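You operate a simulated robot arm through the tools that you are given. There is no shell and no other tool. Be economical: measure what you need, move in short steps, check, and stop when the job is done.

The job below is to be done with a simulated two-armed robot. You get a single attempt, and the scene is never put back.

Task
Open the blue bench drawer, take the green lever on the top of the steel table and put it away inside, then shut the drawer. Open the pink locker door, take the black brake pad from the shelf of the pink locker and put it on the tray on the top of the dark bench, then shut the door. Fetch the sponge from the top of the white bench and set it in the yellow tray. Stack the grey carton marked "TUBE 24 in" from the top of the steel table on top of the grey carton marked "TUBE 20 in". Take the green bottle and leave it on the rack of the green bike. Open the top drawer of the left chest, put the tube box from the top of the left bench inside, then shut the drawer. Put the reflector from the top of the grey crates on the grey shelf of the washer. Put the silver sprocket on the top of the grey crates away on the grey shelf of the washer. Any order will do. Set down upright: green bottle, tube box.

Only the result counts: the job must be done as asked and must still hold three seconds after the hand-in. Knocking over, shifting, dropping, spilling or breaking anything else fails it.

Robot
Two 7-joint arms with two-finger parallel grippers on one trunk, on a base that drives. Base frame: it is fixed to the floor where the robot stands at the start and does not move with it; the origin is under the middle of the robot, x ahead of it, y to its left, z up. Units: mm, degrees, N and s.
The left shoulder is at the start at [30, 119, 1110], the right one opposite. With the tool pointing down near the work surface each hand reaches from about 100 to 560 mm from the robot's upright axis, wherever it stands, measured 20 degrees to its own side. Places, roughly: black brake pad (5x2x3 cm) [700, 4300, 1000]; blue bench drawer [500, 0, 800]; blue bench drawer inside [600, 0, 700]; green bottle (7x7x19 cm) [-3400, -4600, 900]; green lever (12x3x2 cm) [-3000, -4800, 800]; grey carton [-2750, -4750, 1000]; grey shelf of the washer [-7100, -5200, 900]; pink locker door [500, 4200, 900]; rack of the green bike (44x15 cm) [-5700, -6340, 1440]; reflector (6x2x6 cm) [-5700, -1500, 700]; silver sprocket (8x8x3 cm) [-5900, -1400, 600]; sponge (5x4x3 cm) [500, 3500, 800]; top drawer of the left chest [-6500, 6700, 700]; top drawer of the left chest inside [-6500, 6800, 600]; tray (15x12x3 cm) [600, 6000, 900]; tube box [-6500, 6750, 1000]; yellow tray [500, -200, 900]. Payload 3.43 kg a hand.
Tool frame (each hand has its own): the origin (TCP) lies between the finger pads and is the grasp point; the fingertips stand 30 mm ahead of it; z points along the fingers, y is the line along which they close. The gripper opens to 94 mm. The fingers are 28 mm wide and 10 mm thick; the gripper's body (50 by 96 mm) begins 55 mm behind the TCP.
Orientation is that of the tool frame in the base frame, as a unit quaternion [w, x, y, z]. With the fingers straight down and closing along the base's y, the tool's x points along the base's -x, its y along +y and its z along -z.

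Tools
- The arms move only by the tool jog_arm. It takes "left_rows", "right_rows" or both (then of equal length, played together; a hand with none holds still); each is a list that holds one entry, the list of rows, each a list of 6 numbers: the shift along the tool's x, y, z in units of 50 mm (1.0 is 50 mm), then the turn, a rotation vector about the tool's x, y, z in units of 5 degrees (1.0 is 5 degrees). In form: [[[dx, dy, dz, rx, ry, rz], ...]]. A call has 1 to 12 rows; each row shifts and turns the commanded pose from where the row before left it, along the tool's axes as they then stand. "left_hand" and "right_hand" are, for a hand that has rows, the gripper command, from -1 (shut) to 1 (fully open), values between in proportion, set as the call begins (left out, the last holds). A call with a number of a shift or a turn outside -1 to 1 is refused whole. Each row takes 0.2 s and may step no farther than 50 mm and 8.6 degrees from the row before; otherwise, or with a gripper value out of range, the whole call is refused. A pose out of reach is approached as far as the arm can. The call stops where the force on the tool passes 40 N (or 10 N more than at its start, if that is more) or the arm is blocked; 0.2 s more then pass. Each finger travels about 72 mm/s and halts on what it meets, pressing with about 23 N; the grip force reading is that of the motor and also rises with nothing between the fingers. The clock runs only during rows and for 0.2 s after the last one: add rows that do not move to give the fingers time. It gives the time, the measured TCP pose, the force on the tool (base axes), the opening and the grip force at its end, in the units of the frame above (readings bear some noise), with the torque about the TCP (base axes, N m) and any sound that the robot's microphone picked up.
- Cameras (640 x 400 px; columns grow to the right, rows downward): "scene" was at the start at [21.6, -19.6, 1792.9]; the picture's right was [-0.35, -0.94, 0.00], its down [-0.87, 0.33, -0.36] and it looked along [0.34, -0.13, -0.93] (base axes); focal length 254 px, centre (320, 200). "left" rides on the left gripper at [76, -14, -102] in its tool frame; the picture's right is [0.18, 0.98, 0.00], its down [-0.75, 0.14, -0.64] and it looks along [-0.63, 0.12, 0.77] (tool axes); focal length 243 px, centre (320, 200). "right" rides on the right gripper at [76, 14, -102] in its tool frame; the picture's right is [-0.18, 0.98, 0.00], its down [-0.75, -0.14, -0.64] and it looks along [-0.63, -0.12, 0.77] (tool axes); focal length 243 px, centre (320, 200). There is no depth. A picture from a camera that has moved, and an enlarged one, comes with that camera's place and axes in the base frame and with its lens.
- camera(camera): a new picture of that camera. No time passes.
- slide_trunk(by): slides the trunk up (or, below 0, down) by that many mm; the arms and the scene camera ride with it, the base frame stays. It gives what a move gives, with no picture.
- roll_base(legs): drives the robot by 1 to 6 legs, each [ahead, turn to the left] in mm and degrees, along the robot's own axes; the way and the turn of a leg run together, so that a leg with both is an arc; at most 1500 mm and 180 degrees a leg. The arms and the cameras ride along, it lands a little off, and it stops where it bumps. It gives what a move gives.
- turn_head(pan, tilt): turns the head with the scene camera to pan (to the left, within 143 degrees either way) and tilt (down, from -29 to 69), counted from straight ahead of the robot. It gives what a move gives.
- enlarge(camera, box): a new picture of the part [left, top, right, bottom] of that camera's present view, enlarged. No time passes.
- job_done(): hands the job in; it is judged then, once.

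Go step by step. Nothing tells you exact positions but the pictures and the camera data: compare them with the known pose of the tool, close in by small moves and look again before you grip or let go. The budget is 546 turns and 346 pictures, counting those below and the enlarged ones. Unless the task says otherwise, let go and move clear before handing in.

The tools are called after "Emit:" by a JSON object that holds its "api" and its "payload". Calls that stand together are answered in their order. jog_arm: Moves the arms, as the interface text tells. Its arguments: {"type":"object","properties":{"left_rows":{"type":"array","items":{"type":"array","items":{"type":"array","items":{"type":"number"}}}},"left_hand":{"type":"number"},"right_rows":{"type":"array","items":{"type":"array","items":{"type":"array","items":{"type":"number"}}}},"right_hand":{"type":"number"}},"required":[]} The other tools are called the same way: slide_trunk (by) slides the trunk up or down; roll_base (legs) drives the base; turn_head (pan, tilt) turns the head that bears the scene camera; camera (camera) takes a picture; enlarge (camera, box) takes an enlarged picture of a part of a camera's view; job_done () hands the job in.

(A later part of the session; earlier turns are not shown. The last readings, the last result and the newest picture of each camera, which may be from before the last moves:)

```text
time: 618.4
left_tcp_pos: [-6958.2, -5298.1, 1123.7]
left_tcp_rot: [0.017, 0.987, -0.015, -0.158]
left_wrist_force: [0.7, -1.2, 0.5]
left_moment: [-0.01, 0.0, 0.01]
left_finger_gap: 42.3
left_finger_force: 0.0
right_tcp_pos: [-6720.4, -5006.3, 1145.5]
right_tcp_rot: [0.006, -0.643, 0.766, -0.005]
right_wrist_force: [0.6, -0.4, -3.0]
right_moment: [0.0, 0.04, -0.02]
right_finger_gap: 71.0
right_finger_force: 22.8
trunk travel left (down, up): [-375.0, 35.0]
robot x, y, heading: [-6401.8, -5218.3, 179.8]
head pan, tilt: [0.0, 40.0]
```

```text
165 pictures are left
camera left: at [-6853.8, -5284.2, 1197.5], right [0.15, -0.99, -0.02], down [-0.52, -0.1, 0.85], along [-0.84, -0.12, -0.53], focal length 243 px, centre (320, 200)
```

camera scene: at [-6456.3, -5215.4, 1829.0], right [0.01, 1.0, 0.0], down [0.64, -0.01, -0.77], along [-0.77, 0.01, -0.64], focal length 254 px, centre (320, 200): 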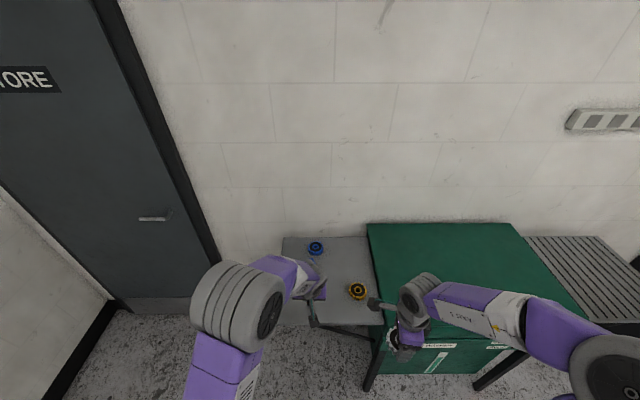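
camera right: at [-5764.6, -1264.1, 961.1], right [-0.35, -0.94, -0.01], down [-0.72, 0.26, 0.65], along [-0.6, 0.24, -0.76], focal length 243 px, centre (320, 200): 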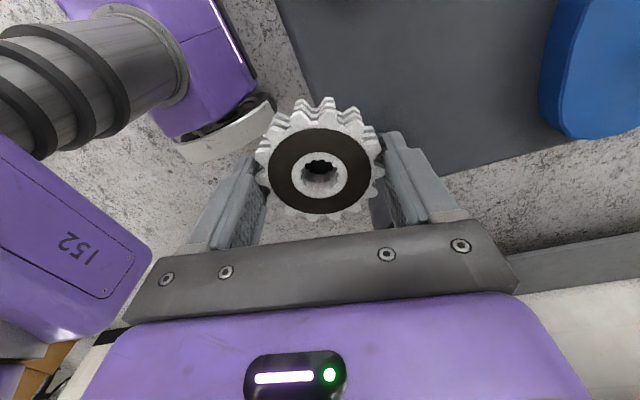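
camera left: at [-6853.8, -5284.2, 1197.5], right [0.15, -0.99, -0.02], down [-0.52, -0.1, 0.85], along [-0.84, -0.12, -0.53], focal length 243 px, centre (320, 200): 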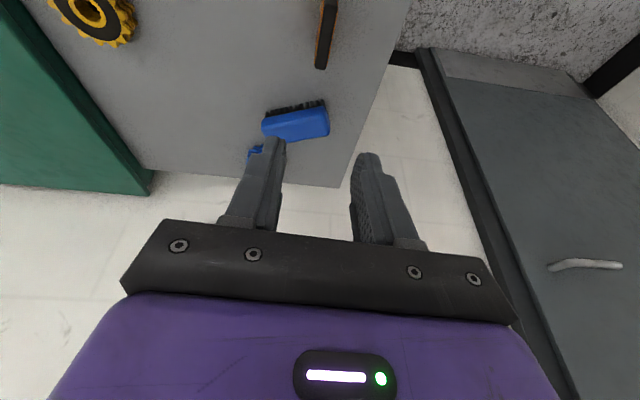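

Emit:
{"api": "jog_arm", "payload": {"left_rows": [[[0.6, 0.3, -0.19, 0, 0, 0], [0.6, 0.3, -0.19, 0, 0, 0], [0.6, 0.3, -0.19, 0, 0, 0], [0, 0, 0, 0, 0, 0], [0, 0, 0, 0, 0, 0], [0, 0, 0, 0, 0, 0], [0, 0, 0, 0, 0, 0], [0, 0, 0, 0, 0, 0], [0, 0, 0, 0, 0, 0]]], "right_rows": [[[0, 0, 0, 0, 0, 0], [0, 0, 0, 0, 0, 0], [0, 0, 0, 0, 0, 0], [0.677, 0.67, 0, 0, 0, 0], [0.677, 0.67, 0, 0, 0, 0], [0.677, 0.67, 0, 0, 0, 0], [0.677, 0.67, 0, 0, 0, 0], [0.677, 0.67, 0, 0, 0, 0], [0.677, 0.67, 0, 0, 0, 0]]]}}

Emit:
{"api": "jog_arm", "payload": {"right_rows": [[[0, 0, 0.9, 0, 0, 0], [0, 0, 0.9, 0, 0, 0], [0, 0, 0.9, 0, 0, 0]]]}}

Emit:
{"api": "camera", "payload": {"camera": "right"}}

Emit:
{"api": "enlarge", "payload": {"camera": "scene", "box": [240, 220, 420, 340]}}

```text
time: 620.4
left_tcp_pos: [-6864.7, -5347.4, 1124.1]
left_tcp_rot: [0.017, 0.988, -0.014, -0.156]
left_wrist_force: [0.4, -1.1, -0.1]
left_moment: [0.0, -0.04, -0.01]
left_finger_gap: 42.4
left_finger_force: 0.0
right_tcp_pos: [-6957.1, -5173.8, 1139.0]
right_tcp_rot: [0.009, -0.643, 0.766, -0.005]
right_wrist_force: [0.2, -0.3, -3.6]
right_moment: [0.05, -0.04, 0.01]
right_finger_gap: 71.2
right_finger_force: 23.6
trunk travel left (down, up): [-375.0, 35.0]
robot x, y, heading: [-6401.3, -5217.0, 179.5]
head pan, tilt: [0.0, 40.0]
```

```text
time: 621.2
left_tcp_pos: [-6863.8, -5345.6, 1124.2]
left_tcp_rot: [0.016, 0.987, -0.015, -0.157]
left_wrist_force: [-0.2, -0.3, 0.6]
left_moment: [-0.04, -0.03, 0.04]
left_finger_gap: 42.2
left_finger_force: 0.0
right_tcp_pos: [-6954.3, -5170.1, 1006.3]
right_tcp_rot: [0.007, -0.643, 0.766, -0.005]
right_wrist_force: [-0.1, -0.3, -4.2]
right_moment: [-0.03, -0.01, 0.01]
right_finger_gap: 71.2
right_finger_force: 22.4
trunk travel left (down, up): [-375.0, 35.0]
robot x, y, heading: [-6401.4, -5216.1, 179.6]
head pan, tilt: [0.0, 40.0]
```

```text
164 pictures are left
camera right: at [-6982.7, -5242.0, 1108.2], right [-0.94, 0.35, -0.02], down [0.26, 0.72, 0.65], along [0.24, 0.6, -0.76], focal length 243 px, centre (320, 200)
```

right: 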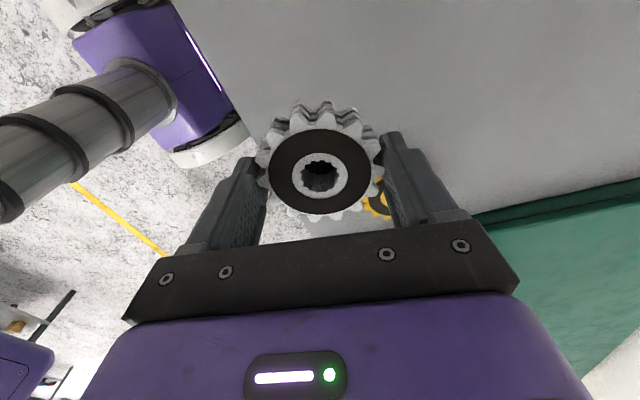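

```text
3.33 times, centred on (330, 280) of scene
camera zoom: at [-6456.9, -5215.3, 1829.0], right [0.01, 1.0, 0.0], down [0.64, 0.0, -0.77], along [-0.77, 0.01, -0.64], focal length 845 px, centre (287, -67)
```

zoom: 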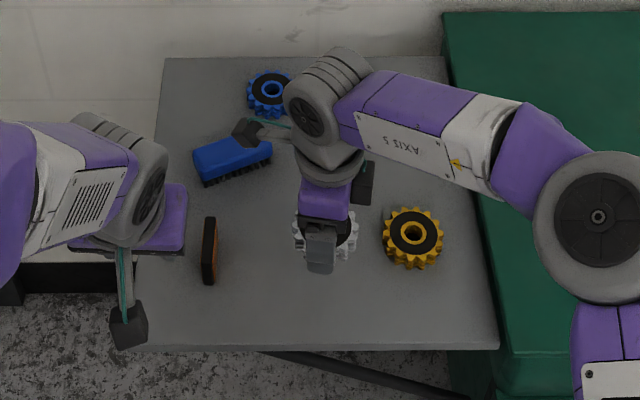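

Emit:
{"api": "jog_arm", "payload": {"right_rows": [[[0, 0, 0.8, 0, 0, 0], [0, 0, 0.6, 0, 0, 0], [0, 0, 0.16, 0, 0, 0], [0, 0, 0.12, 0, 0, 0], [0, 0, 0.12, 0, 0, 0]]]}}

Emit:
{"api": "camera", "payload": {"camera": "right"}}

```text
time: 622.4
left_tcp_pos: [-6864.3, -5347.0, 1125.4]
left_tcp_rot: [0.017, 0.987, -0.015, -0.158]
left_wrist_force: [0.2, -0.3, 0.0]
left_moment: [-0.03, -0.01, 0.02]
left_finger_gap: 42.4
left_finger_force: 0.1
right_tcp_pos: [-6951.2, -5170.8, 917.0]
right_tcp_rot: [0.005, -0.643, 0.766, -0.004]
right_wrist_force: [-0.4, 1.2, 3.5]
right_moment: [0.09, 0.25, -0.03]
right_finger_gap: 71.1
right_finger_force: 23.4
trunk travel left (down, up): [-375.0, 35.0]
robot x, y, heading: [-6398.1, -5215.8, 179.4]
head pan, tilt: [0.0, 40.0]
```

```text
162 pictures are left
camera right: at [-6979.7, -5242.6, 1018.4], right [-0.94, 0.35, -0.01], down [0.26, 0.72, 0.65], along [0.24, 0.6, -0.76], focal length 243 px, centre (320, 200)
```

right: 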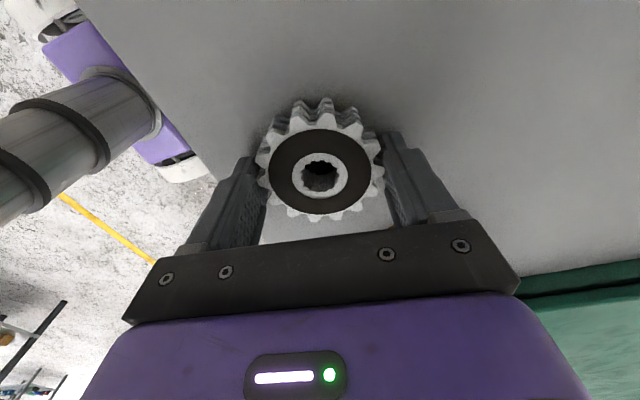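

Emit:
{"api": "jog_arm", "payload": {"right_rows": [[[0, 0, 0, 0, 0, 0], [0, 0, 0, 0, 0, 0]]], "right_hand": 0.9}}

Emit:
{"api": "jog_arm", "payload": {"right_rows": [[[0, 0, -0.4, 0, 0, 0], [0, 0, -0.9, 0, 0, 0], [0, 0, -0.9, 0, 0, 0], [0, 0, -0.9, 0, 0, 0], [0, 0, -0.9, 0, 0, 0], [-0.677, -0.67, 0, 0, 0, 0], [-0.677, -0.67, 0, 0, 0, 0], [-0.677, -0.67, 0, 0, 0, 0], [-0.3, -0.67, 0, 0, 0, 0]]]}}

Emit:
{"api": "enlarge", "payload": {"camera": "scene", "box": [240, 220, 420, 340]}}

```text
time: 623.0
left_tcp_pos: [-6863.8, -5348.0, 1124.8]
left_tcp_rot: [0.017, 0.987, -0.014, -0.156]
left_wrist_force: [0.8, -0.9, -0.2]
left_moment: [0.0, -0.02, 0.02]
left_finger_gap: 42.1
left_finger_force: 0.1
right_tcp_pos: [-6951.5, -5169.9, 915.8]
right_tcp_rot: [0.007, -0.643, 0.766, -0.004]
right_wrist_force: [0.9, -0.6, 1.7]
right_moment: [-0.01, 0.05, -0.03]
right_finger_gap: 89.2
right_finger_force: 0.0
trunk travel left (down, up): [-375.0, 35.0]
robot x, y, heading: [-6397.6, -5214.5, 179.9]
head pan, tilt: [0.0, 40.0]
```

```text
time: 625.0
left_tcp_pos: [-6862.4, -5348.6, 1125.9]
left_tcp_rot: [0.018, 0.987, -0.014, -0.158]
left_wrist_force: [1.6, 0.4, 0.0]
left_moment: [-0.04, 0.0, -0.02]
left_finger_gap: 42.3
left_finger_force: 0.0
right_tcp_pos: [-6800.7, -5078.9, 1122.2]
right_tcp_rot: [0.008, -0.643, 0.766, -0.004]
right_wrist_force: [0.0, -0.8, -1.0]
right_moment: [0.02, 0.02, 0.0]
right_finger_gap: 89.6
right_finger_force: 0.1
trunk travel left (down, up): [-375.0, 35.0]
robot x, y, heading: [-6399.1, -5216.7, 179.7]
head pan, tilt: [0.0, 40.0]
```

```text
3.33 times, centred on (330, 280) of scene
camera zoom: at [-6454.2, -5215.9, 1829.1], right [0.01, 1.0, 0.0], down [0.64, 0.0, -0.77], along [-0.77, 0.01, -0.64], focal length 845 px, centre (287, -67)
```

zoom: 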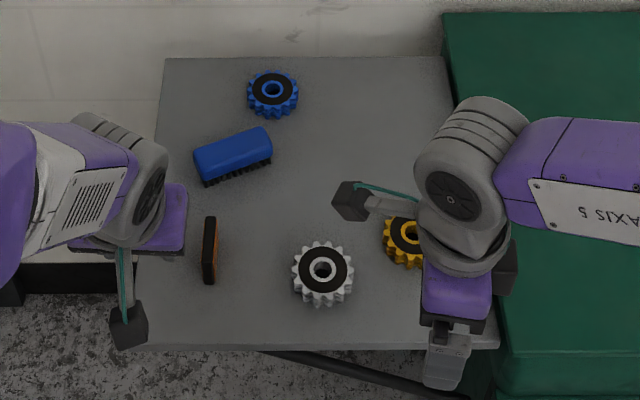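

Both rest on the grey shelf. Last job: the tube box at the left chest, far north. I'll drive back through the corridor and look.

Emit:
{"api": "roll_base", "payload": {"legs": [[-300, 0], [0, -79], [1500, 0], [800, 0], [0, -11], [1200, 0]]}}

Emit:
{"api": "roll_base", "payload": {"legs": [[1100, 0]]}}

Emit:
{"api": "turn_head", "payload": {"pan": 0, "tilt": 15}}

Emit:
{"api": "camera", "payload": {"camera": "scene"}}

```text
time: 647.7
left_tcp_pos: [-6762.7, -1322.3, 1125.3]
left_tcp_rot: [0.097, -0.698, 0.699, 0.124]
left_wrist_force: [0.4, -0.6, 0.3]
left_moment: [0.02, 0.02, 0.02]
left_finger_gap: 42.4
left_finger_force: 0.0
right_tcp_pos: [-6492.4, -1377.3, 1120.4]
right_tcp_rot: [0.002, 0.073, 0.997, -0.008]
right_wrist_force: [-0.4, 0.2, 0.6]
right_moment: [0.03, -0.03, 0.01]
right_finger_gap: 89.3
right_finger_force: 0.0
trunk travel left (down, up): [-375.0, 35.0]
robot x, y, heading: [-6619.5, -1785.2, 91.3]
head pan, tilt: [0.0, 40.0]
```

```text
time: 653.3
left_tcp_pos: [-6767.1, -228.5, 1125.9]
left_tcp_rot: [0.098, -0.691, 0.706, 0.124]
left_wrist_force: [0.0, -0.3, -0.3]
left_moment: [0.01, 0.04, 0.01]
left_finger_gap: 42.5
left_finger_force: 0.0
right_tcp_pos: [-6498.8, -287.1, 1121.0]
right_tcp_rot: [0.003, 0.082, 0.997, -0.008]
right_wrist_force: [0.3, 0.5, 0.7]
right_moment: [0.0, 0.0, 0.0]
right_finger_gap: 89.1
right_finger_force: 0.1
trunk travel left (down, up): [-375.0, 35.0]
robot x, y, heading: [-6631.0, -691.0, 90.0]
head pan, tilt: [0.0, 40.0]
```

```text
time: 654.2
left_tcp_pos: [-6767.4, -227.9, 1124.9]
left_tcp_rot: [0.098, -0.691, 0.705, 0.123]
left_wrist_force: [-0.2, 1.0, 0.9]
left_moment: [0.0, -0.02, 0.03]
left_finger_gap: 42.4
left_finger_force: 0.1
right_tcp_pos: [-6499.2, -287.7, 1120.5]
right_tcp_rot: [0.002, 0.082, 0.997, -0.008]
right_wrist_force: [0.8, 0.3, 0.7]
right_moment: [-0.02, -0.03, -0.04]
right_finger_gap: 89.4
right_finger_force: 0.0
trunk travel left (down, up): [-375.0, 35.0]
robot x, y, heading: [-6631.6, -692.1, 90.2]
head pan, tilt: [0.0, 15.0]
```

```text
160 pictures are left
camera scene: at [-6632.8, -627.5, 1868.5], right [1.0, 0.0, 0.0], down [0.0, -0.26, -0.97], along [0.0, 0.97, -0.26], focal length 254 px, centre (320, 200)
```

scene: 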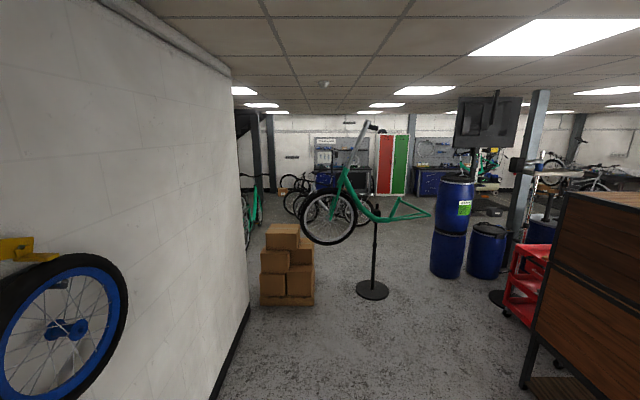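

Emit:
{"api": "roll_base", "payload": {"legs": [[0, -35], [1100, 0], [0, 25]]}}

Emit:
{"api": "camera", "payload": {"camera": "scene"}}

```text
time: 662.7
left_tcp_pos: [-6084.8, 688.0, 1125.1]
left_tcp_rot: [0.106, -0.637, 0.755, 0.116]
left_wrist_force: [0.1, 0.3, 0.1]
left_moment: [0.02, 0.0, 0.0]
left_finger_gap: 42.3
left_finger_force: 0.0
right_tcp_pos: [-5829.5, 589.4, 1119.7]
right_tcp_rot: [0.001, 0.156, 0.988, -0.008]
right_wrist_force: [0.1, -0.2, 0.0]
right_moment: [0.02, 0.0, 0.0]
right_finger_gap: 89.6
right_finger_force: 0.1
trunk travel left (down, up): [-375.0, 35.0]
robot x, y, heading: [-6023.0, 213.0, 81.6]
head pan, tilt: [0.0, 15.0]
```

```text
159 pictures are left
camera scene: at [-6012.6, 273.7, 1868.6], right [0.99, -0.15, 0.0], down [-0.04, -0.26, -0.97], along [0.14, 0.96, -0.26], focal length 254 px, centre (320, 200)
```

scene: 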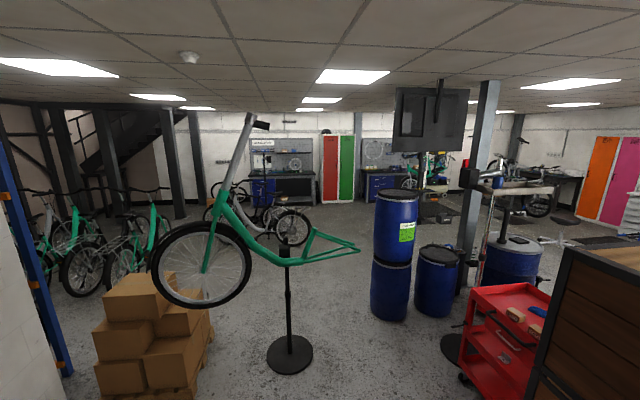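

Emit:
{"api": "roll_base", "payload": {"legs": [[0, -21.6], [-1050, 0], [0, -149], [1500, 0], [730, 0]]}}

```text
time: 685.9
left_tcp_pos: [-6294.1, -3378.7, 1124.2]
left_tcp_rot: [0.125, 0.695, 0.701, -0.097]
left_wrist_force: [0.1, -0.9, -0.2]
left_moment: [-0.02, 0.03, -0.01]
left_finger_gap: 42.1
left_finger_force: 0.0
right_tcp_pos: [-6564.1, -3325.6, 1120.4]
right_tcp_rot: [-0.009, 0.998, -0.067, -0.002]
right_wrist_force: [-0.6, 0.1, -1.3]
right_moment: [0.01, 0.02, -0.01]
right_finger_gap: 89.3
right_finger_force: 0.0
trunk travel left (down, up): [-375.0, 35.0]
robot x, y, heading: [-6440.6, -2922.3, -87.9]
head pan, tilt: [0.0, 15.0]
```

Emit:
{"api": "roll_base", "payload": {"legs": [[0, 51], [677, 0], [0, 37], [1500, 0], [1500, 0], [1500, 0]]}}

```text
time: 714.7
left_tcp_pos: [-961.7, -3257.5, 1125.1]
left_tcp_rot: [0.157, 0.018, 0.987, 0.017]
left_wrist_force: [0.2, -0.8, 0.9]
left_moment: [-0.01, 0.03, 0.0]
left_finger_gap: 42.3
left_finger_force: 0.1
right_tcp_pos: [-1025.6, -3525.0, 1120.3]
right_tcp_rot: [-0.004, 0.768, 0.641, -0.007]
right_wrist_force: [-0.2, -0.6, 0.5]
right_moment: [0.03, -0.01, 0.03]
right_finger_gap: 89.2
right_finger_force: 0.1
trunk travel left (down, up): [-375.0, 35.0]
robot x, y, heading: [-1427.4, -3386.3, -0.6]
head pan, tilt: [0.0, 15.0]
```

Emit:
{"api": "roll_base", "payload": {"legs": [[1180, 0], [0, 94.6], [1500, 0], [1500, 0], [700, 0]]}}

Emit:
{"api": "turn_head", "payload": {"pan": 40, "tilt": 20}}

Emit:
{"api": "camera", "payload": {"camera": "scene"}}

```text
time: 742.4
left_tcp_pos: [-678.8, 768.8, 1125.2]
left_tcp_rot: [-0.093, 0.719, -0.677, -0.127]
left_wrist_force: [-0.6, -0.1, 0.1]
left_moment: [0.03, 0.0, -0.01]
left_finger_gap: 42.2
left_finger_force: 0.0
right_tcp_pos: [-407.1, 730.8, 1121.0]
right_tcp_rot: [0.002, 0.043, 0.999, -0.008]
right_wrist_force: [-0.1, -1.1, -0.1]
right_moment: [-0.03, 0.03, -0.01]
right_finger_gap: 89.1
right_finger_force: 0.0
trunk travel left (down, up): [-375.0, 35.0]
robot x, y, heading: [-513.2, 320.3, 94.6]
head pan, tilt: [0.0, 15.0]
```

```text
time: 743.4
left_tcp_pos: [-679.1, 769.2, 1124.5]
left_tcp_rot: [-0.093, 0.719, -0.677, -0.127]
left_wrist_force: [0.6, 0.8, -0.3]
left_moment: [0.02, -0.02, 0.06]
left_finger_gap: 42.2
left_finger_force: 0.0
right_tcp_pos: [-406.8, 731.5, 1120.6]
right_tcp_rot: [0.002, 0.043, 0.999, -0.008]
right_wrist_force: [-0.5, -0.1, 0.7]
right_moment: [-0.01, -0.01, 0.04]
right_finger_gap: 89.0
right_finger_force: 0.0
trunk travel left (down, up): [-375.0, 35.0]
robot x, y, heading: [-506.9, 317.0, 94.9]
head pan, tilt: [40.0, 20.0]
```

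```text
158 pictures are left
camera scene: at [-572.1, 354.8, 1860.4], right [0.71, 0.7, 0.0], down [0.24, -0.24, -0.94], along [-0.66, 0.67, -0.34], focal length 254 px, centre (320, 200)
```

scene: 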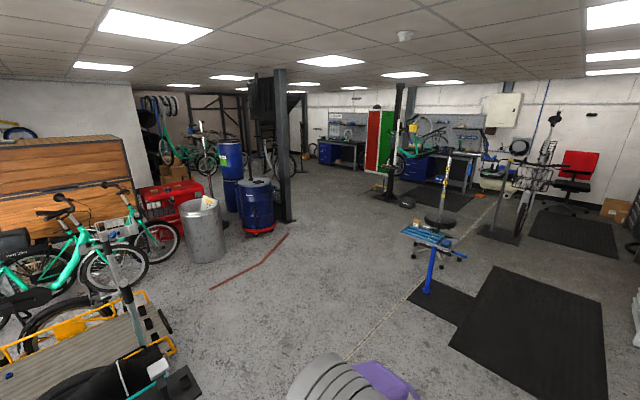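

Emit:
{"api": "roll_base", "payload": {"legs": [[0, 38.6], [1500, 0], [1500, 0], [1500, 0], [500, 0]]}}

Emit:
{"api": "turn_head", "payload": {"pan": 0, "tilt": 20}}

Emit:
{"api": "camera", "payload": {"camera": "scene"}}

```text
time: 769.3
left_tcp_pos: [-4242.3, 4302.0, 1124.7]
left_tcp_rot: [-0.048, 0.899, -0.409, -0.15]
left_wrist_force: [-0.2, -0.2, 0.1]
left_moment: [0.0, 0.0, 0.0]
left_finger_gap: 42.4
left_finger_force: 0.0
right_tcp_pos: [-4004.2, 4437.8, 1121.1]
right_tcp_rot: [0.005, -0.283, 0.959, -0.007]
right_wrist_force: [-0.4, -0.3, -0.6]
right_moment: [0.0, -0.02, -0.01]
right_finger_gap: 89.3
right_finger_force: 0.2
trunk travel left (down, up): [-375.0, 35.0]
robot x, y, heading: [-3828.6, 4046.0, 132.6]
head pan, tilt: [40.0, 20.0]
```

```text
time: 770.3
left_tcp_pos: [-4243.9, 4302.9, 1126.1]
left_tcp_rot: [-0.047, 0.899, -0.408, -0.152]
left_wrist_force: [0.5, 0.4, 0.1]
left_moment: [-0.01, 0.0, -0.03]
left_finger_gap: 42.2
left_finger_force: 0.0
right_tcp_pos: [-4006.0, 4438.8, 1119.3]
right_tcp_rot: [0.005, -0.282, 0.959, -0.007]
right_wrist_force: [0.0, -0.3, 0.6]
right_moment: [-0.01, -0.03, -0.01]
right_finger_gap: 89.4
right_finger_force: 0.1
trunk travel left (down, up): [-375.0, 35.0]
robot x, y, heading: [-3830.3, 4052.0, 132.6]
head pan, tilt: [0.0, 20.0]
```

```text
157 pictures are left
camera scene: at [-3875.8, 4096.8, 1860.4], right [0.74, 0.67, 0.0], down [0.23, -0.25, -0.94], along [-0.63, 0.69, -0.34], focal length 254 px, centre (320, 200)
```

scene: 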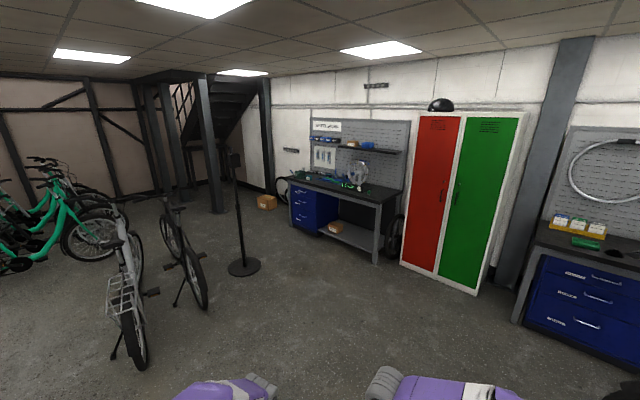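

Emit:
{"api": "enlarge", "payload": {"camera": "scene", "box": [270, 140, 420, 260]}}

```text
3.33 times, centred on (345, 200) of scene
camera zoom: at [-3875.8, 4096.8, 1860.4], right [0.74, 0.67, 0.0], down [0.23, -0.25, -0.94], along [-0.63, 0.69, -0.34], focal length 845 px, centre (237, 200)
```

zoom: 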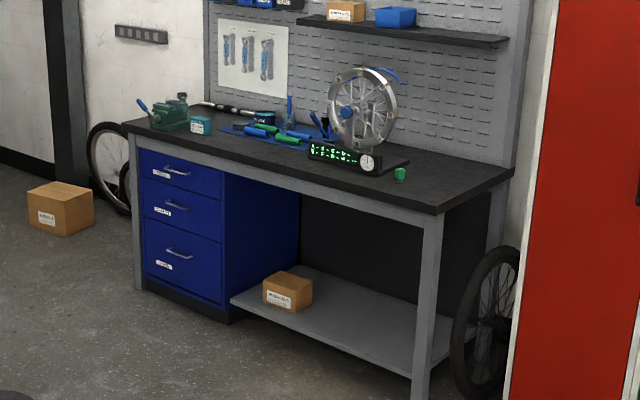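

Emit:
{"api": "roll_base", "payload": {"legs": [[0, -4.8], [1500, 0], [900, 0], [0, 52], [700, 0]]}}

Emit:
{"api": "turn_head", "payload": {"pan": -30, "tilt": 35}}

Emit:
{"api": "camera", "payload": {"camera": "scene"}}

```text
time: 788.3
left_tcp_pos: [-6431.8, 5816.7, 1124.9]
left_tcp_rot: [0.018, 0.987, -0.01, -0.158]
left_wrist_force: [0.1, 0.2, -0.3]
left_moment: [-0.03, -0.05, -0.02]
left_finger_gap: 42.3
left_finger_force: 0.0
right_tcp_pos: [-6372.6, 6083.6, 1121.0]
right_tcp_rot: [0.008, -0.646, 0.763, -0.004]
right_wrist_force: [0.1, -0.5, -0.7]
right_moment: [-0.01, 0.01, -0.01]
right_finger_gap: 89.4
right_finger_force: 0.1
trunk travel left (down, up): [-375.0, 35.0]
robot x, y, heading: [-5969.7, 5949.7, -179.9]
head pan, tilt: [0.0, 20.0]
```

```text
time: 789.3
left_tcp_pos: [-6433.2, 5817.8, 1124.8]
left_tcp_rot: [0.018, 0.987, -0.01, -0.157]
left_wrist_force: [0.0, 0.7, 0.7]
left_moment: [0.02, 0.02, 0.0]
left_finger_gap: 42.3
left_finger_force: 0.1
right_tcp_pos: [-6373.7, 6084.4, 1121.6]
right_tcp_rot: [0.006, -0.646, 0.764, -0.004]
right_wrist_force: [-0.4, 0.7, -0.5]
right_moment: [0.01, 0.01, 0.0]
right_finger_gap: 89.2
right_finger_force: 0.1
trunk travel left (down, up): [-375.0, 35.0]
robot x, y, heading: [-5968.5, 5954.3, -180.1]
head pan, tilt: [-30.0, 35.0]
```

```text
155 pictures are left
camera scene: at [-6016.2, 5995.0, 1836.6], right [0.5, 0.87, 0.0], down [0.5, -0.29, -0.82], along [-0.71, 0.41, -0.57], focal length 254 px, centre (320, 200)
```

scene: 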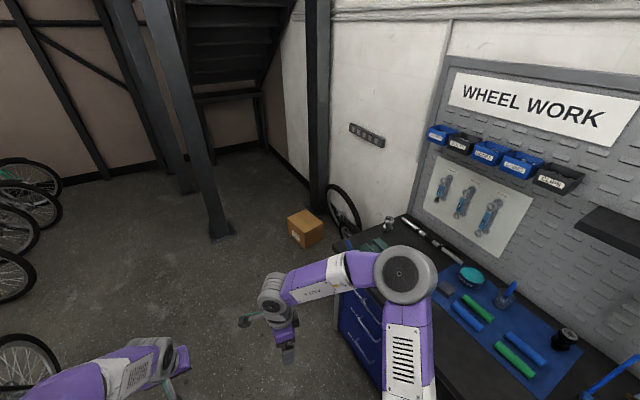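

Emit:
{"api": "roll_base", "payload": {"legs": [[440, 0], [0, -90]]}}

Emit:
{"api": "turn_head", "payload": {"pan": 0, "tilt": 45}}

Emit:
{"api": "camera", "payload": {"camera": "scene"}}

```text
time: 795.8
left_tcp_pos: [-6534.7, 6413.3, 1125.7]
left_tcp_rot: [0.098, -0.689, 0.707, 0.122]
left_wrist_force: [-0.2, 0.2, 0.7]
left_moment: [0.01, 0.01, 0.0]
left_finger_gap: 42.2
left_finger_force: 0.0
right_tcp_pos: [-6267.8, 6353.2, 1121.6]
right_tcp_rot: [0.001, 0.085, 0.996, -0.009]
right_wrist_force: [0.2, -0.5, 0.5]
right_moment: [0.01, 0.02, 0.01]
right_finger_gap: 89.2
right_finger_force: 0.0
trunk travel left (down, up): [-375.0, 35.0]
robot x, y, heading: [-6403.3, 5948.8, 89.9]
head pan, tilt: [-30.0, 35.0]
```

```text
time: 796.7
left_tcp_pos: [-6534.3, 6414.6, 1125.5]
left_tcp_rot: [0.099, -0.689, 0.707, 0.123]
left_wrist_force: [0.2, -0.7, -0.2]
left_moment: [0.02, -0.01, 0.02]
left_finger_gap: 42.3
left_finger_force: 0.1
right_tcp_pos: [-6267.7, 6353.4, 1120.8]
right_tcp_rot: [0.002, 0.084, 0.996, -0.007]
right_wrist_force: [0.6, 0.4, 0.1]
right_moment: [0.0, -0.01, 0.01]
right_finger_gap: 89.2
right_finger_force: 0.1
trunk travel left (down, up): [-375.0, 35.0]
robot x, y, heading: [-6399.9, 5949.0, 89.9]
head pan, tilt: [0.0, 45.0]
```

```text
154 pictures are left
camera scene: at [-6402.7, 6001.9, 1821.8], right [1.0, 0.0, 0.0], down [0.0, -0.71, -0.71], along [0.0, 0.71, -0.71], focal length 254 px, centre (320, 200)
```

scene: 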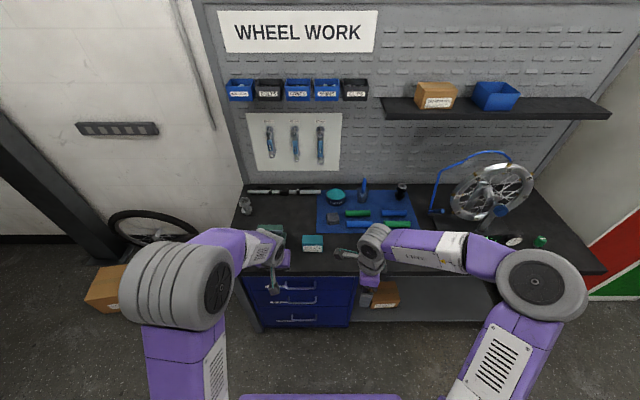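

Emit:
{"api": "enlarge", "payload": {"camera": "scene", "box": [220, 190, 400, 330]}}

```text
2.86 times, centred on (310, 260) of scene
camera zoom: at [-6402.7, 6001.9, 1821.8], right [1.0, 0.0, 0.0], down [0.0, -0.71, -0.71], along [0.0, 0.71, -0.71], focal length 724 px, centre (349, 29)
```

zoom: 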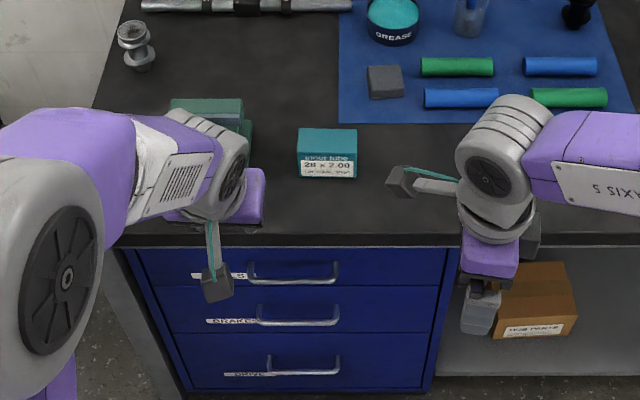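

Emit:
{"api": "camera", "payload": {"camera": "left"}}

Emit:
{"api": "enlarge", "payload": {"camera": "scene", "box": [280, 220, 345, 260]}}

```text
152 pictures are left
camera left: at [-6519.6, 6308.5, 1198.7], right [-0.99, -0.16, -0.02], down [-0.1, 0.52, 0.85], along [-0.12, 0.84, -0.53], focal length 243 px, centre (320, 200)
```

left: 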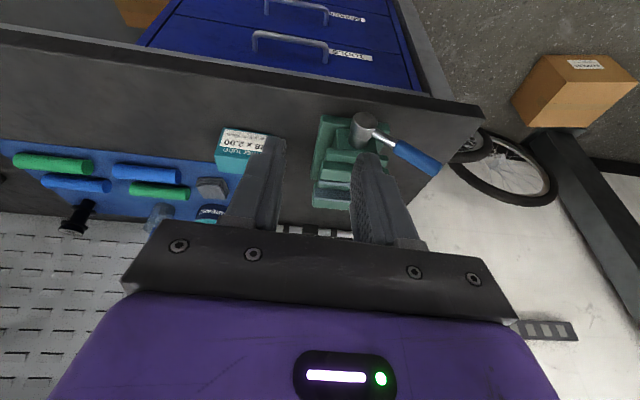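

```text
9.85 times, centred on (312, 240) of scene
camera zoom: at [-6402.7, 6001.9, 1821.8], right [1.0, 0.0, 0.0], down [0.0, -0.71, -0.71], along [0.0, 0.71, -0.71], focal length 2496 px, centre (394, -194)
```

zoom: 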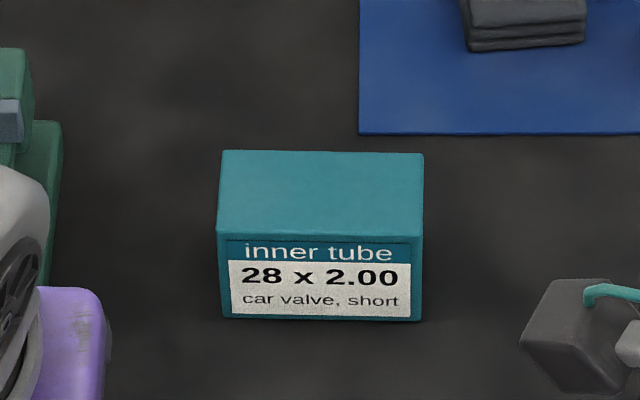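

Tube box at about [-6437, 6668], drawer handle at about [-6487, 6520, 770]. I'll back slightly, lower the trunk, and turn the left hand to point forward with vertical closing.

Emit:
{"api": "roll_base", "payload": {"legs": [[-70, 0]]}}

Emit:
{"api": "slide_trunk", "payload": {"by": -220}}

Emit:
{"api": "jog_arm", "payload": {"left_rows": [[[0, 0, 0, -0.99, -0.99, 0.99], [0, 0, 0, -0.99, -0.99, 0.99], [0, 0, 0, -0.99, -0.99, 0.99], [0, 0, 0, -0.99, -0.99, 0.99], [0, 0, 0, -0.99, -0.99, 0.99], [0, 0, 0, -0.99, -0.99, 0.99], [0, 0, 0, -0.99, -0.99, 0.99], [0, 0, 0, -0.99, -0.99, 0.99], [0, 0, 0, -0.99, -0.99, 0.99], [0, 0, 0, -0.99, -0.99, 0.99], [0, 0, 0, -0.99, -0.99, 0.99], [0, 0, 0, -0.99, -0.99, 0.99]]], "left_hand": 0.1}}

```text
time: 797.7
left_tcp_pos: [-6534.9, 6344.3, 1124.9]
left_tcp_rot: [0.099, -0.69, 0.706, 0.123]
left_wrist_force: [0.2, -0.7, 0.2]
left_moment: [0.0, -0.02, -0.02]
left_finger_gap: 42.4
left_finger_force: 0.1
right_tcp_pos: [-6268.3, 6284.2, 1121.2]
right_tcp_rot: [0.001, 0.083, 0.996, -0.008]
right_wrist_force: [0.0, 0.5, -0.1]
right_moment: [0.03, 0.0, -0.02]
right_finger_gap: 89.3
right_finger_force: 0.0
trunk travel left (down, up): [-375.0, 35.0]
robot x, y, heading: [-6401.0, 5882.6, 90.0]
head pan, tilt: [0.0, 45.0]
```

```text
time: 800.0
left_tcp_pos: [-6536.5, 6345.1, 906.1]
left_tcp_rot: [0.099, -0.69, 0.706, 0.124]
left_wrist_force: [-0.1, 0.3, 0.3]
left_moment: [0.02, 0.02, 0.0]
left_finger_gap: 42.3
left_finger_force: 0.1
right_tcp_pos: [-6267.1, 6284.5, 900.6]
right_tcp_rot: [0.002, 0.085, 0.996, -0.008]
right_wrist_force: [-0.1, -0.6, -0.3]
right_moment: [0.0, 0.02, -0.01]
right_finger_gap: 89.1
right_finger_force: 0.1
trunk travel left (down, up): [-155.0, 255.0]
robot x, y, heading: [-6403.8, 5882.8, 90.0]
head pan, tilt: [0.0, 45.0]
```

```text
time: 802.0
left_tcp_pos: [-6528.5, 6349.8, 924.2]
left_tcp_rot: [0.108, -0.375, 0.703, 0.595]
left_wrist_force: [-0.2, -0.3, -0.2]
left_moment: [0.05, 0.02, -0.02]
left_finger_gap: 51.6
left_finger_force: 0.0
right_tcp_pos: [-6262.1, 6284.9, 898.9]
right_tcp_rot: [0.002, 0.091, 0.996, -0.011]
right_wrist_force: [-0.5, -0.6, 0.0]
right_moment: [-0.01, -0.02, -0.03]
right_finger_gap: 89.5
right_finger_force: 0.1
trunk travel left (down, up): [-155.0, 255.0]
robot x, y, heading: [-6404.4, 5881.0, 89.7]
head pan, tilt: [0.0, 45.0]
stopped in row 9 (left hand): the arm was blocked; the commanded pose is now the measured one
```

Emit:
{"api": "camera", "payload": {"camera": "scene"}}

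```text
150 pictures are left
camera scene: at [-6402.7, 5933.4, 1601.8], right [1.0, 0.0, 0.0], down [0.0, -0.71, -0.71], along [0.0, 0.71, -0.71], focal length 254 px, centre (320, 200)
```

scene: 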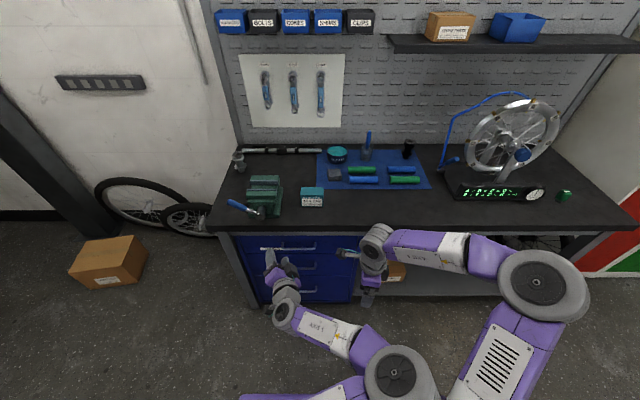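

Emit:
{"api": "jog_arm", "payload": {"left_rows": [[[0, 0, 0, 0.99, 0.99, -0.99], [0, 0, 0, 0.99, 0.99, -0.99], [0, 0, 0, 0.99, 0.99, -0.99], [0, 0, 0, 0.99, 0.99, -0.99], [0, 0, 0, 0.99, 0.99, -0.99], [0, 0, 0, 0.99, 0.99, -0.99], [0, 0, 0, 0.99, 0.99, -0.99], [0, 0, 0, 0.99, 0.99, -0.99]]]}}

Emit:
{"api": "camera", "payload": {"camera": "scene"}}

```text
time: 803.8
left_tcp_pos: [-6529.5, 6349.7, 923.4]
left_tcp_rot: [-0.175, 0.696, -0.688, -0.106]
left_wrist_force: [-0.9, 0.5, 0.4]
left_moment: [0.02, 0.01, -0.01]
left_finger_gap: 51.6
left_finger_force: 0.0
right_tcp_pos: [-6264.2, 6284.7, 898.7]
right_tcp_rot: [0.002, 0.09, 0.996, -0.012]
right_wrist_force: [0.2, -1.3, 0.3]
right_moment: [0.01, -0.05, -0.02]
right_finger_gap: 89.4
right_finger_force: 0.0
trunk travel left (down, up): [-155.0, 255.0]
robot x, y, heading: [-6402.7, 5884.2, 90.5]
head pan, tilt: [0.0, 45.0]
```

```text
149 pictures are left
camera scene: at [-6403.7, 5933.5, 1601.7], right [1.0, 0.0, 0.0], down [0.0, -0.71, -0.71], along [0.0, 0.71, -0.71], focal length 254 px, centre (320, 200)
```

scene: 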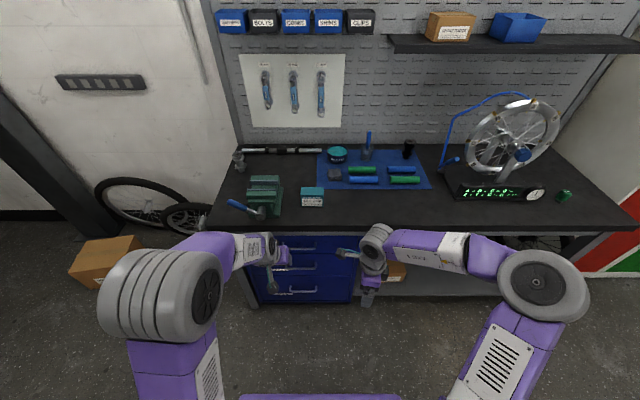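

Emit:
{"api": "jog_arm", "payload": {"right_rows": [[[0, 0, 0, 0, 0, -1], [0, 0, 0, 0, 0, -1], [0, 0, 0, -1, 0, 0], [0, 0, 0, -1, 0, 0], [0, 0, 0, -1, 0, 0], [0, 0, 0, -1, 0, 0], [0, 0, 0, -1, 0, 0], [0, 0, 0, -1, 0, 0], [0, 0, 0, -1, 0, 0], [0, 0, 0, -1, 0, 0], [0, 0, 0, -1, 0, 0]]], "left_rows": [[[0, 0.8, -0.4, 0, 0, 0], [0, 0.8, -0.4, 0, 0, 0], [0, 0.8, 0, 0, 0, 0], [0, 0, 0, 0, 0, 0], [0, 0, 0, 0, 0, 0], [0, 0, 0, 0, 0, 0], [0, 0, 0, 0, 0, 0], [0, 0, 0, 0, 0, 0], [0, 0, 0, 0, 0, 0], [0, 0, 0, 0, 0, 0], [0, 0, 0, 0, 0, 0]]], "right_hand": 0.3}}

Emit:
{"api": "camera", "payload": {"camera": "scene"}}

Emit:
{"api": "camera", "payload": {"camera": "right"}}

```text
time: 806.2
left_tcp_pos: [-6650.7, 6335.7, 946.7]
left_tcp_rot: [-0.174, 0.696, -0.688, -0.107]
left_wrist_force: [-0.6, 0.3, 0.9]
left_moment: [0.04, -0.01, 0.05]
left_finger_gap: 51.4
left_finger_force: 0.1
right_tcp_pos: [-6266.1, 6297.7, 898.1]
right_tcp_rot: [0.001, 0.002, 0.928, 0.373]
right_wrist_force: [0.1, 0.4, 0.5]
right_moment: [-0.02, 0.0, -0.01]
right_finger_gap: 61.4
right_finger_force: 0.0
right hand out of reach, approached as far as the arm can: row 11
trunk travel left (down, up): [-155.0, 255.0]
robot x, y, heading: [-6402.0, 5877.6, 89.6]
head pan, tilt: [0.0, 45.0]
```

```text
148 pictures are left
camera scene: at [-6402.8, 5933.8, 1601.7], right [1.0, 0.0, 0.0], down [0.0, -0.71, -0.71], along [0.0, 0.71, -0.71], focal length 254 px, centre (320, 200)
```

scene: 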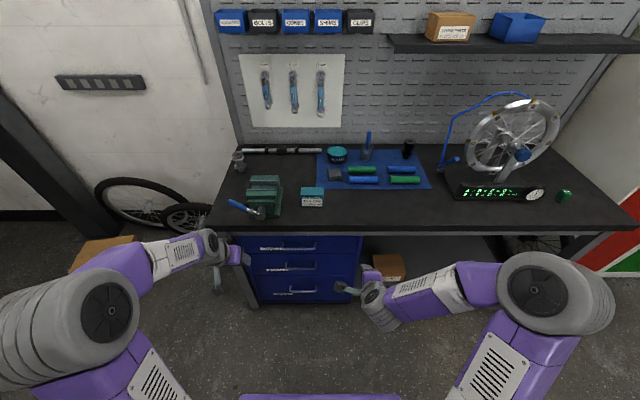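

```text
147 pictures are left
camera right: at [-6341.7, 6237.7, 982.3], right [0.19, 0.71, 0.68], down [0.75, -0.55, 0.37], along [0.63, 0.44, -0.64], focal length 243 px, centre (320, 200)
```

right: 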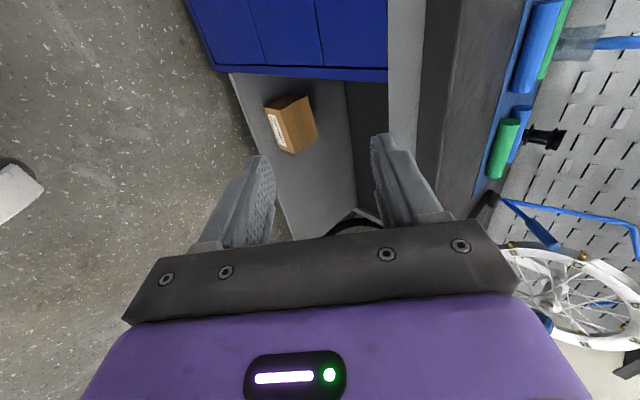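

Emit:
{"api": "enlarge", "payload": {"camera": "scene", "box": [220, 210, 380, 310]}}

```text
4.00 times, centred on (300, 260) of scene
camera zoom: at [-6402.8, 5933.8, 1601.7], right [1.0, 0.0, 0.0], down [0.0, -0.71, -0.71], along [0.0, 0.71, -0.71], focal length 1014 px, centre (400, -40)
```

zoom: 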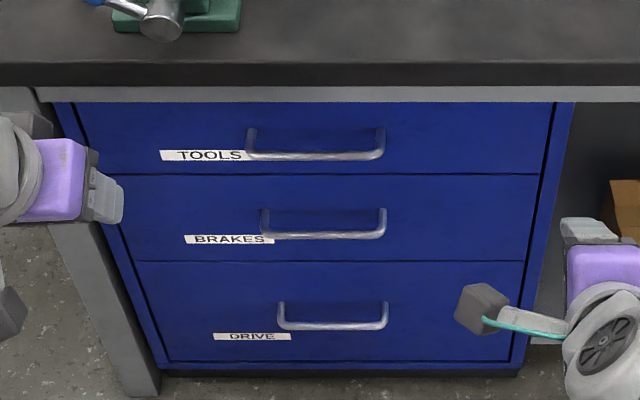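

Emit:
{"api": "jog_arm", "payload": {"right_rows": [[[0.597, 0.133, 0.65, 0, 0, 0], [0.597, 0.133, 0.65, 0, 0, 0], [0.597, 0.133, 0.65, 0, 0, 0], [0.597, 0.133, 0.65, 0, 0, 0], [0.597, 0.133, 0.65, 0, 0, 0], [0.597, 0.133, 0.65, 0, 0, 0]]]}}

Emit:
{"api": "camera", "payload": {"camera": "right"}}

Emit:
{"api": "enlarge", "payload": {"camera": "scene", "box": [220, 210, 380, 310]}}

```text
time: 807.6
left_tcp_pos: [-6651.1, 6335.2, 948.0]
left_tcp_rot: [-0.175, 0.696, -0.688, -0.107]
left_wrist_force: [0.6, -0.2, 0.1]
left_moment: [0.02, 0.02, 0.01]
left_finger_gap: 51.7
left_finger_force: 0.1
right_tcp_pos: [-6442.5, 6463.0, 786.0]
right_tcp_rot: [0.002, 0.002, 0.929, 0.371]
right_wrist_force: [0.3, -0.3, -1.0]
right_moment: [-0.02, 0.03, 0.01]
right_finger_gap: 61.1
right_finger_force: 0.0
trunk travel left (down, up): [-155.0, 255.0]
robot x, y, heading: [-6401.8, 5882.7, 89.9]
head pan, tilt: [0.0, 45.0]
```

```text
145 pictures are left
camera right: at [-6519.1, 6403.6, 869.4], right [0.19, 0.71, 0.68], down [0.75, -0.55, 0.37], along [0.64, 0.44, -0.63], focal length 243 px, centre (320, 200)
```

right: 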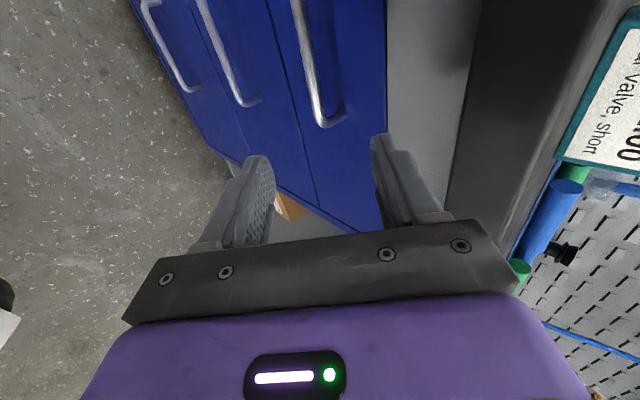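

```text
4.00 times, centred on (300, 260) of scene
camera zoom: at [-6403.7, 5933.8, 1601.7], right [1.0, 0.0, 0.0], down [0.0, -0.71, -0.71], along [0.0, 0.71, -0.71], focal length 1014 px, centre (400, -40)
```

zoom: 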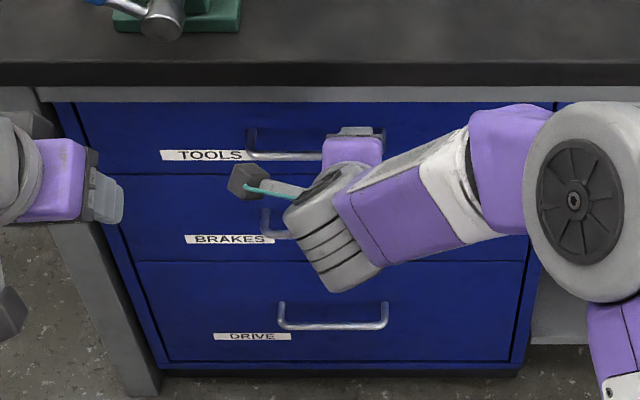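

Emit:
{"api": "jog_arm", "payload": {"right_rows": [[[0.38, 0.02, 0.6, 0, 0, 0], [0.38, 0.02, 0.6, 0, 0, 0], [0, 0, 0.4, 0, 0, 0]]]}}

Emit:
{"api": "camera", "payload": {"camera": "right"}}

```text
time: 808.4
left_tcp_pos: [-6651.9, 6334.9, 948.5]
left_tcp_rot: [-0.175, 0.695, -0.689, -0.106]
left_wrist_force: [-0.9, 0.1, -0.2]
left_moment: [0.02, 0.02, -0.03]
left_finger_gap: 51.8
left_finger_force: 0.1
right_tcp_pos: [-6480.3, 6519.2, 729.4]
right_tcp_rot: [0.001, 0.003, 0.929, 0.371]
right_wrist_force: [0.5, 1.3, 0.4]
right_moment: [-0.02, 0.0, 0.01]
right_finger_gap: 61.0
right_finger_force: 0.1
trunk travel left (down, up): [-155.0, 255.0]
robot x, y, heading: [-6404.8, 5878.8, 90.3]
head pan, tilt: [0.0, 45.0]
```

```text
143 pictures are left
camera right: at [-6556.7, 6460.3, 812.7], right [0.19, 0.71, 0.68], down [0.75, -0.55, 0.37], along [0.63, 0.44, -0.64], focal length 243 px, centre (320, 200)
```

right: 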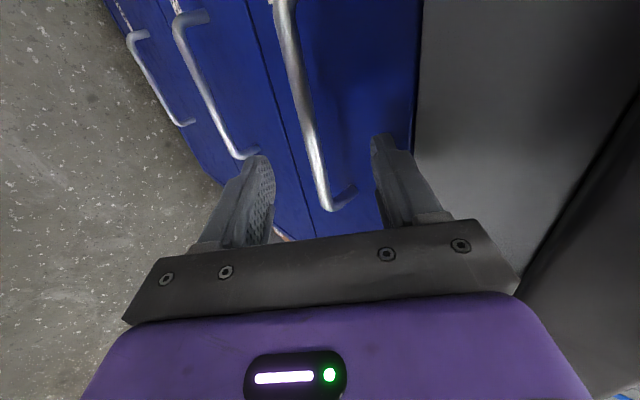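

Emit:
{"api": "jog_arm", "payload": {"right_rows": [[[0, 0, 0, 0, 0, 0], [0, 0, 0.1, 0, 0, 0], [0, 0, 0.1, 0, 0, 0]]], "right_hand": -0.2}}

Emit:
{"api": "jog_arm", "payload": {"right_rows": [[[0, 0, 0, 0, 0, 0], [0, 0, 0, 0, 0, 0], [0, 0, 0, 0, 0, 0]]], "right_hand": -1}}

Emit:
{"api": "camera", "payload": {"camera": "right"}}

```text
time: 809.2
left_tcp_pos: [-6650.2, 6334.6, 947.8]
left_tcp_rot: [-0.176, 0.695, -0.689, -0.107]
left_wrist_force: [-0.3, -0.6, -0.2]
left_moment: [-0.01, 0.01, -0.03]
left_finger_gap: 51.5
left_finger_force: 0.1
right_tcp_pos: [-6479.3, 6525.2, 721.9]
right_tcp_rot: [0.002, 0.002, 0.928, 0.372]
right_wrist_force: [-0.2, -0.4, 0.5]
right_moment: [-0.01, 0.02, -0.02]
right_finger_gap: 37.8
right_finger_force: 0.0
trunk travel left (down, up): [-155.0, 255.0]
robot x, y, heading: [-6400.7, 5882.6, 89.9]
head pan, tilt: [0.0, 45.0]
```

```text
time: 810.0
left_tcp_pos: [-6651.2, 6334.9, 948.0]
left_tcp_rot: [-0.175, 0.696, -0.688, -0.106]
left_wrist_force: [0.4, -0.3, 0.4]
left_moment: [0.0, -0.04, -0.01]
left_finger_gap: 51.7
left_finger_force: 0.1
right_tcp_pos: [-6480.0, 6526.5, 722.8]
right_tcp_rot: [0.001, 0.001, 0.928, 0.373]
right_wrist_force: [0.9, 0.2, -0.4]
right_moment: [-0.02, 0.0, -0.01]
right_finger_gap: 0.1
right_finger_force: 22.5
trunk travel left (down, up): [-155.0, 255.0]
robot x, y, heading: [-6402.2, 5883.4, 90.1]
head pan, tilt: [0.0, 45.0]
```

```text
142 pictures are left
camera right: at [-6556.4, 6466.0, 805.9], right [0.19, 0.71, 0.68], down [0.75, -0.55, 0.37], along [0.63, 0.44, -0.64], focal length 243 px, centre (320, 200)
```

right: 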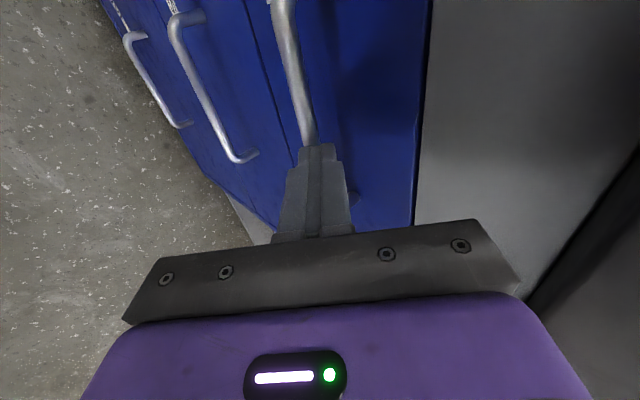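

Emit:
{"api": "jog_arm", "payload": {"right_rows": [[[0, 0, 0, 0, 0, 0], [0, 0, 0, 0, 0, 0], [0, 0, 0.2, 0, 0, 0], [0, 0, 0.2, 0, 0, 0]]], "right_hand": -0.1}}

Emit:
{"api": "camera", "payload": {"camera": "right"}}

```text
time: 811.0
left_tcp_pos: [-6650.0, 6332.5, 949.8]
left_tcp_rot: [-0.177, 0.695, -0.689, -0.108]
left_wrist_force: [-0.3, 0.1, 0.4]
left_moment: [0.0, 0.0, 0.02]
left_finger_gap: 51.8
left_finger_force: 0.0
right_tcp_pos: [-6480.4, 6535.5, 712.2]
right_tcp_rot: [0.001, 0.003, 0.927, 0.374]
right_wrist_force: [5.5, -23.9, 19.6]
right_moment: [0.8, 0.1, -0.08]
right_finger_gap: 40.2
right_finger_force: 0.1
trunk travel left (down, up): [-155.0, 255.0]
robot x, y, heading: [-6401.0, 5879.3, 90.1]
head pan, tilt: [0.0, 45.0]
```

```text
141 pictures are left
camera right: at [-6556.4, 6477.2, 794.7], right [0.19, 0.71, 0.68], down [0.75, -0.55, 0.36], along [0.63, 0.44, -0.63], focal length 243 px, centre (320, 200)
```

right: 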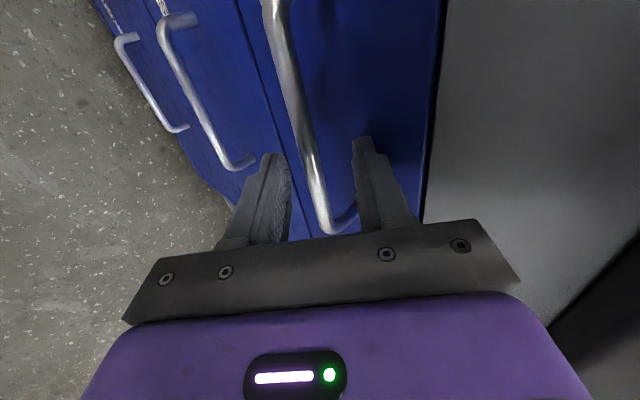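

Emit:
{"api": "jog_arm", "payload": {"right_rows": [[[0, -0.08, -0.05, 0, 0, 0], [0, 0, 0, 0, 0, 0], [0, 0, 0, 0, 0, 0], [0, 0, 0, 0, 0, 0]]], "right_hand": -1}}

Emit:
{"api": "camera", "payload": {"camera": "right"}}

```text
time: 812.0
left_tcp_pos: [-6651.4, 6336.9, 947.4]
left_tcp_rot: [-0.175, 0.695, -0.689, -0.107]
left_wrist_force: [0.0, -0.1, 0.5]
left_moment: [-0.01, 0.04, 0.02]
left_finger_gap: 51.7
left_finger_force: 0.0
right_tcp_pos: [-6478.6, 6534.9, 705.3]
right_tcp_rot: [0.002, 0.002, 0.928, 0.372]
right_wrist_force: [2.1, 2.1, -3.7]
right_moment: [-0.01, -0.53, 0.91]
right_finger_gap: 10.9
right_finger_force: 44.8
trunk travel left (down, up): [-155.0, 255.0]
robot x, y, heading: [-6401.4, 5880.5, 89.8]
head pan, tilt: [0.0, 45.0]
```

```text
140 pictures are left
camera right: at [-6556.0, 6474.9, 789.0], right [0.19, 0.71, 0.68], down [0.75, -0.55, 0.37], along [0.64, 0.44, -0.63], focal length 243 px, centre (320, 200)
```

right: 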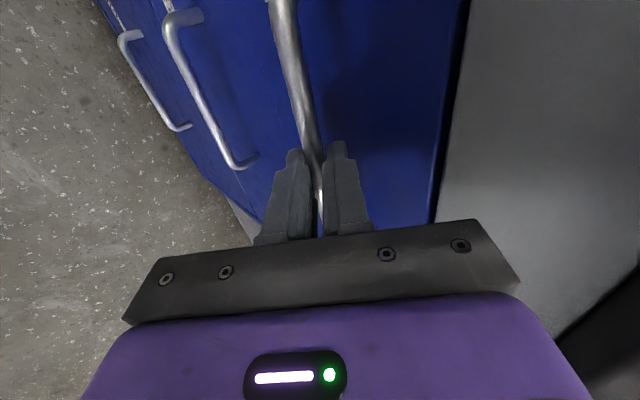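

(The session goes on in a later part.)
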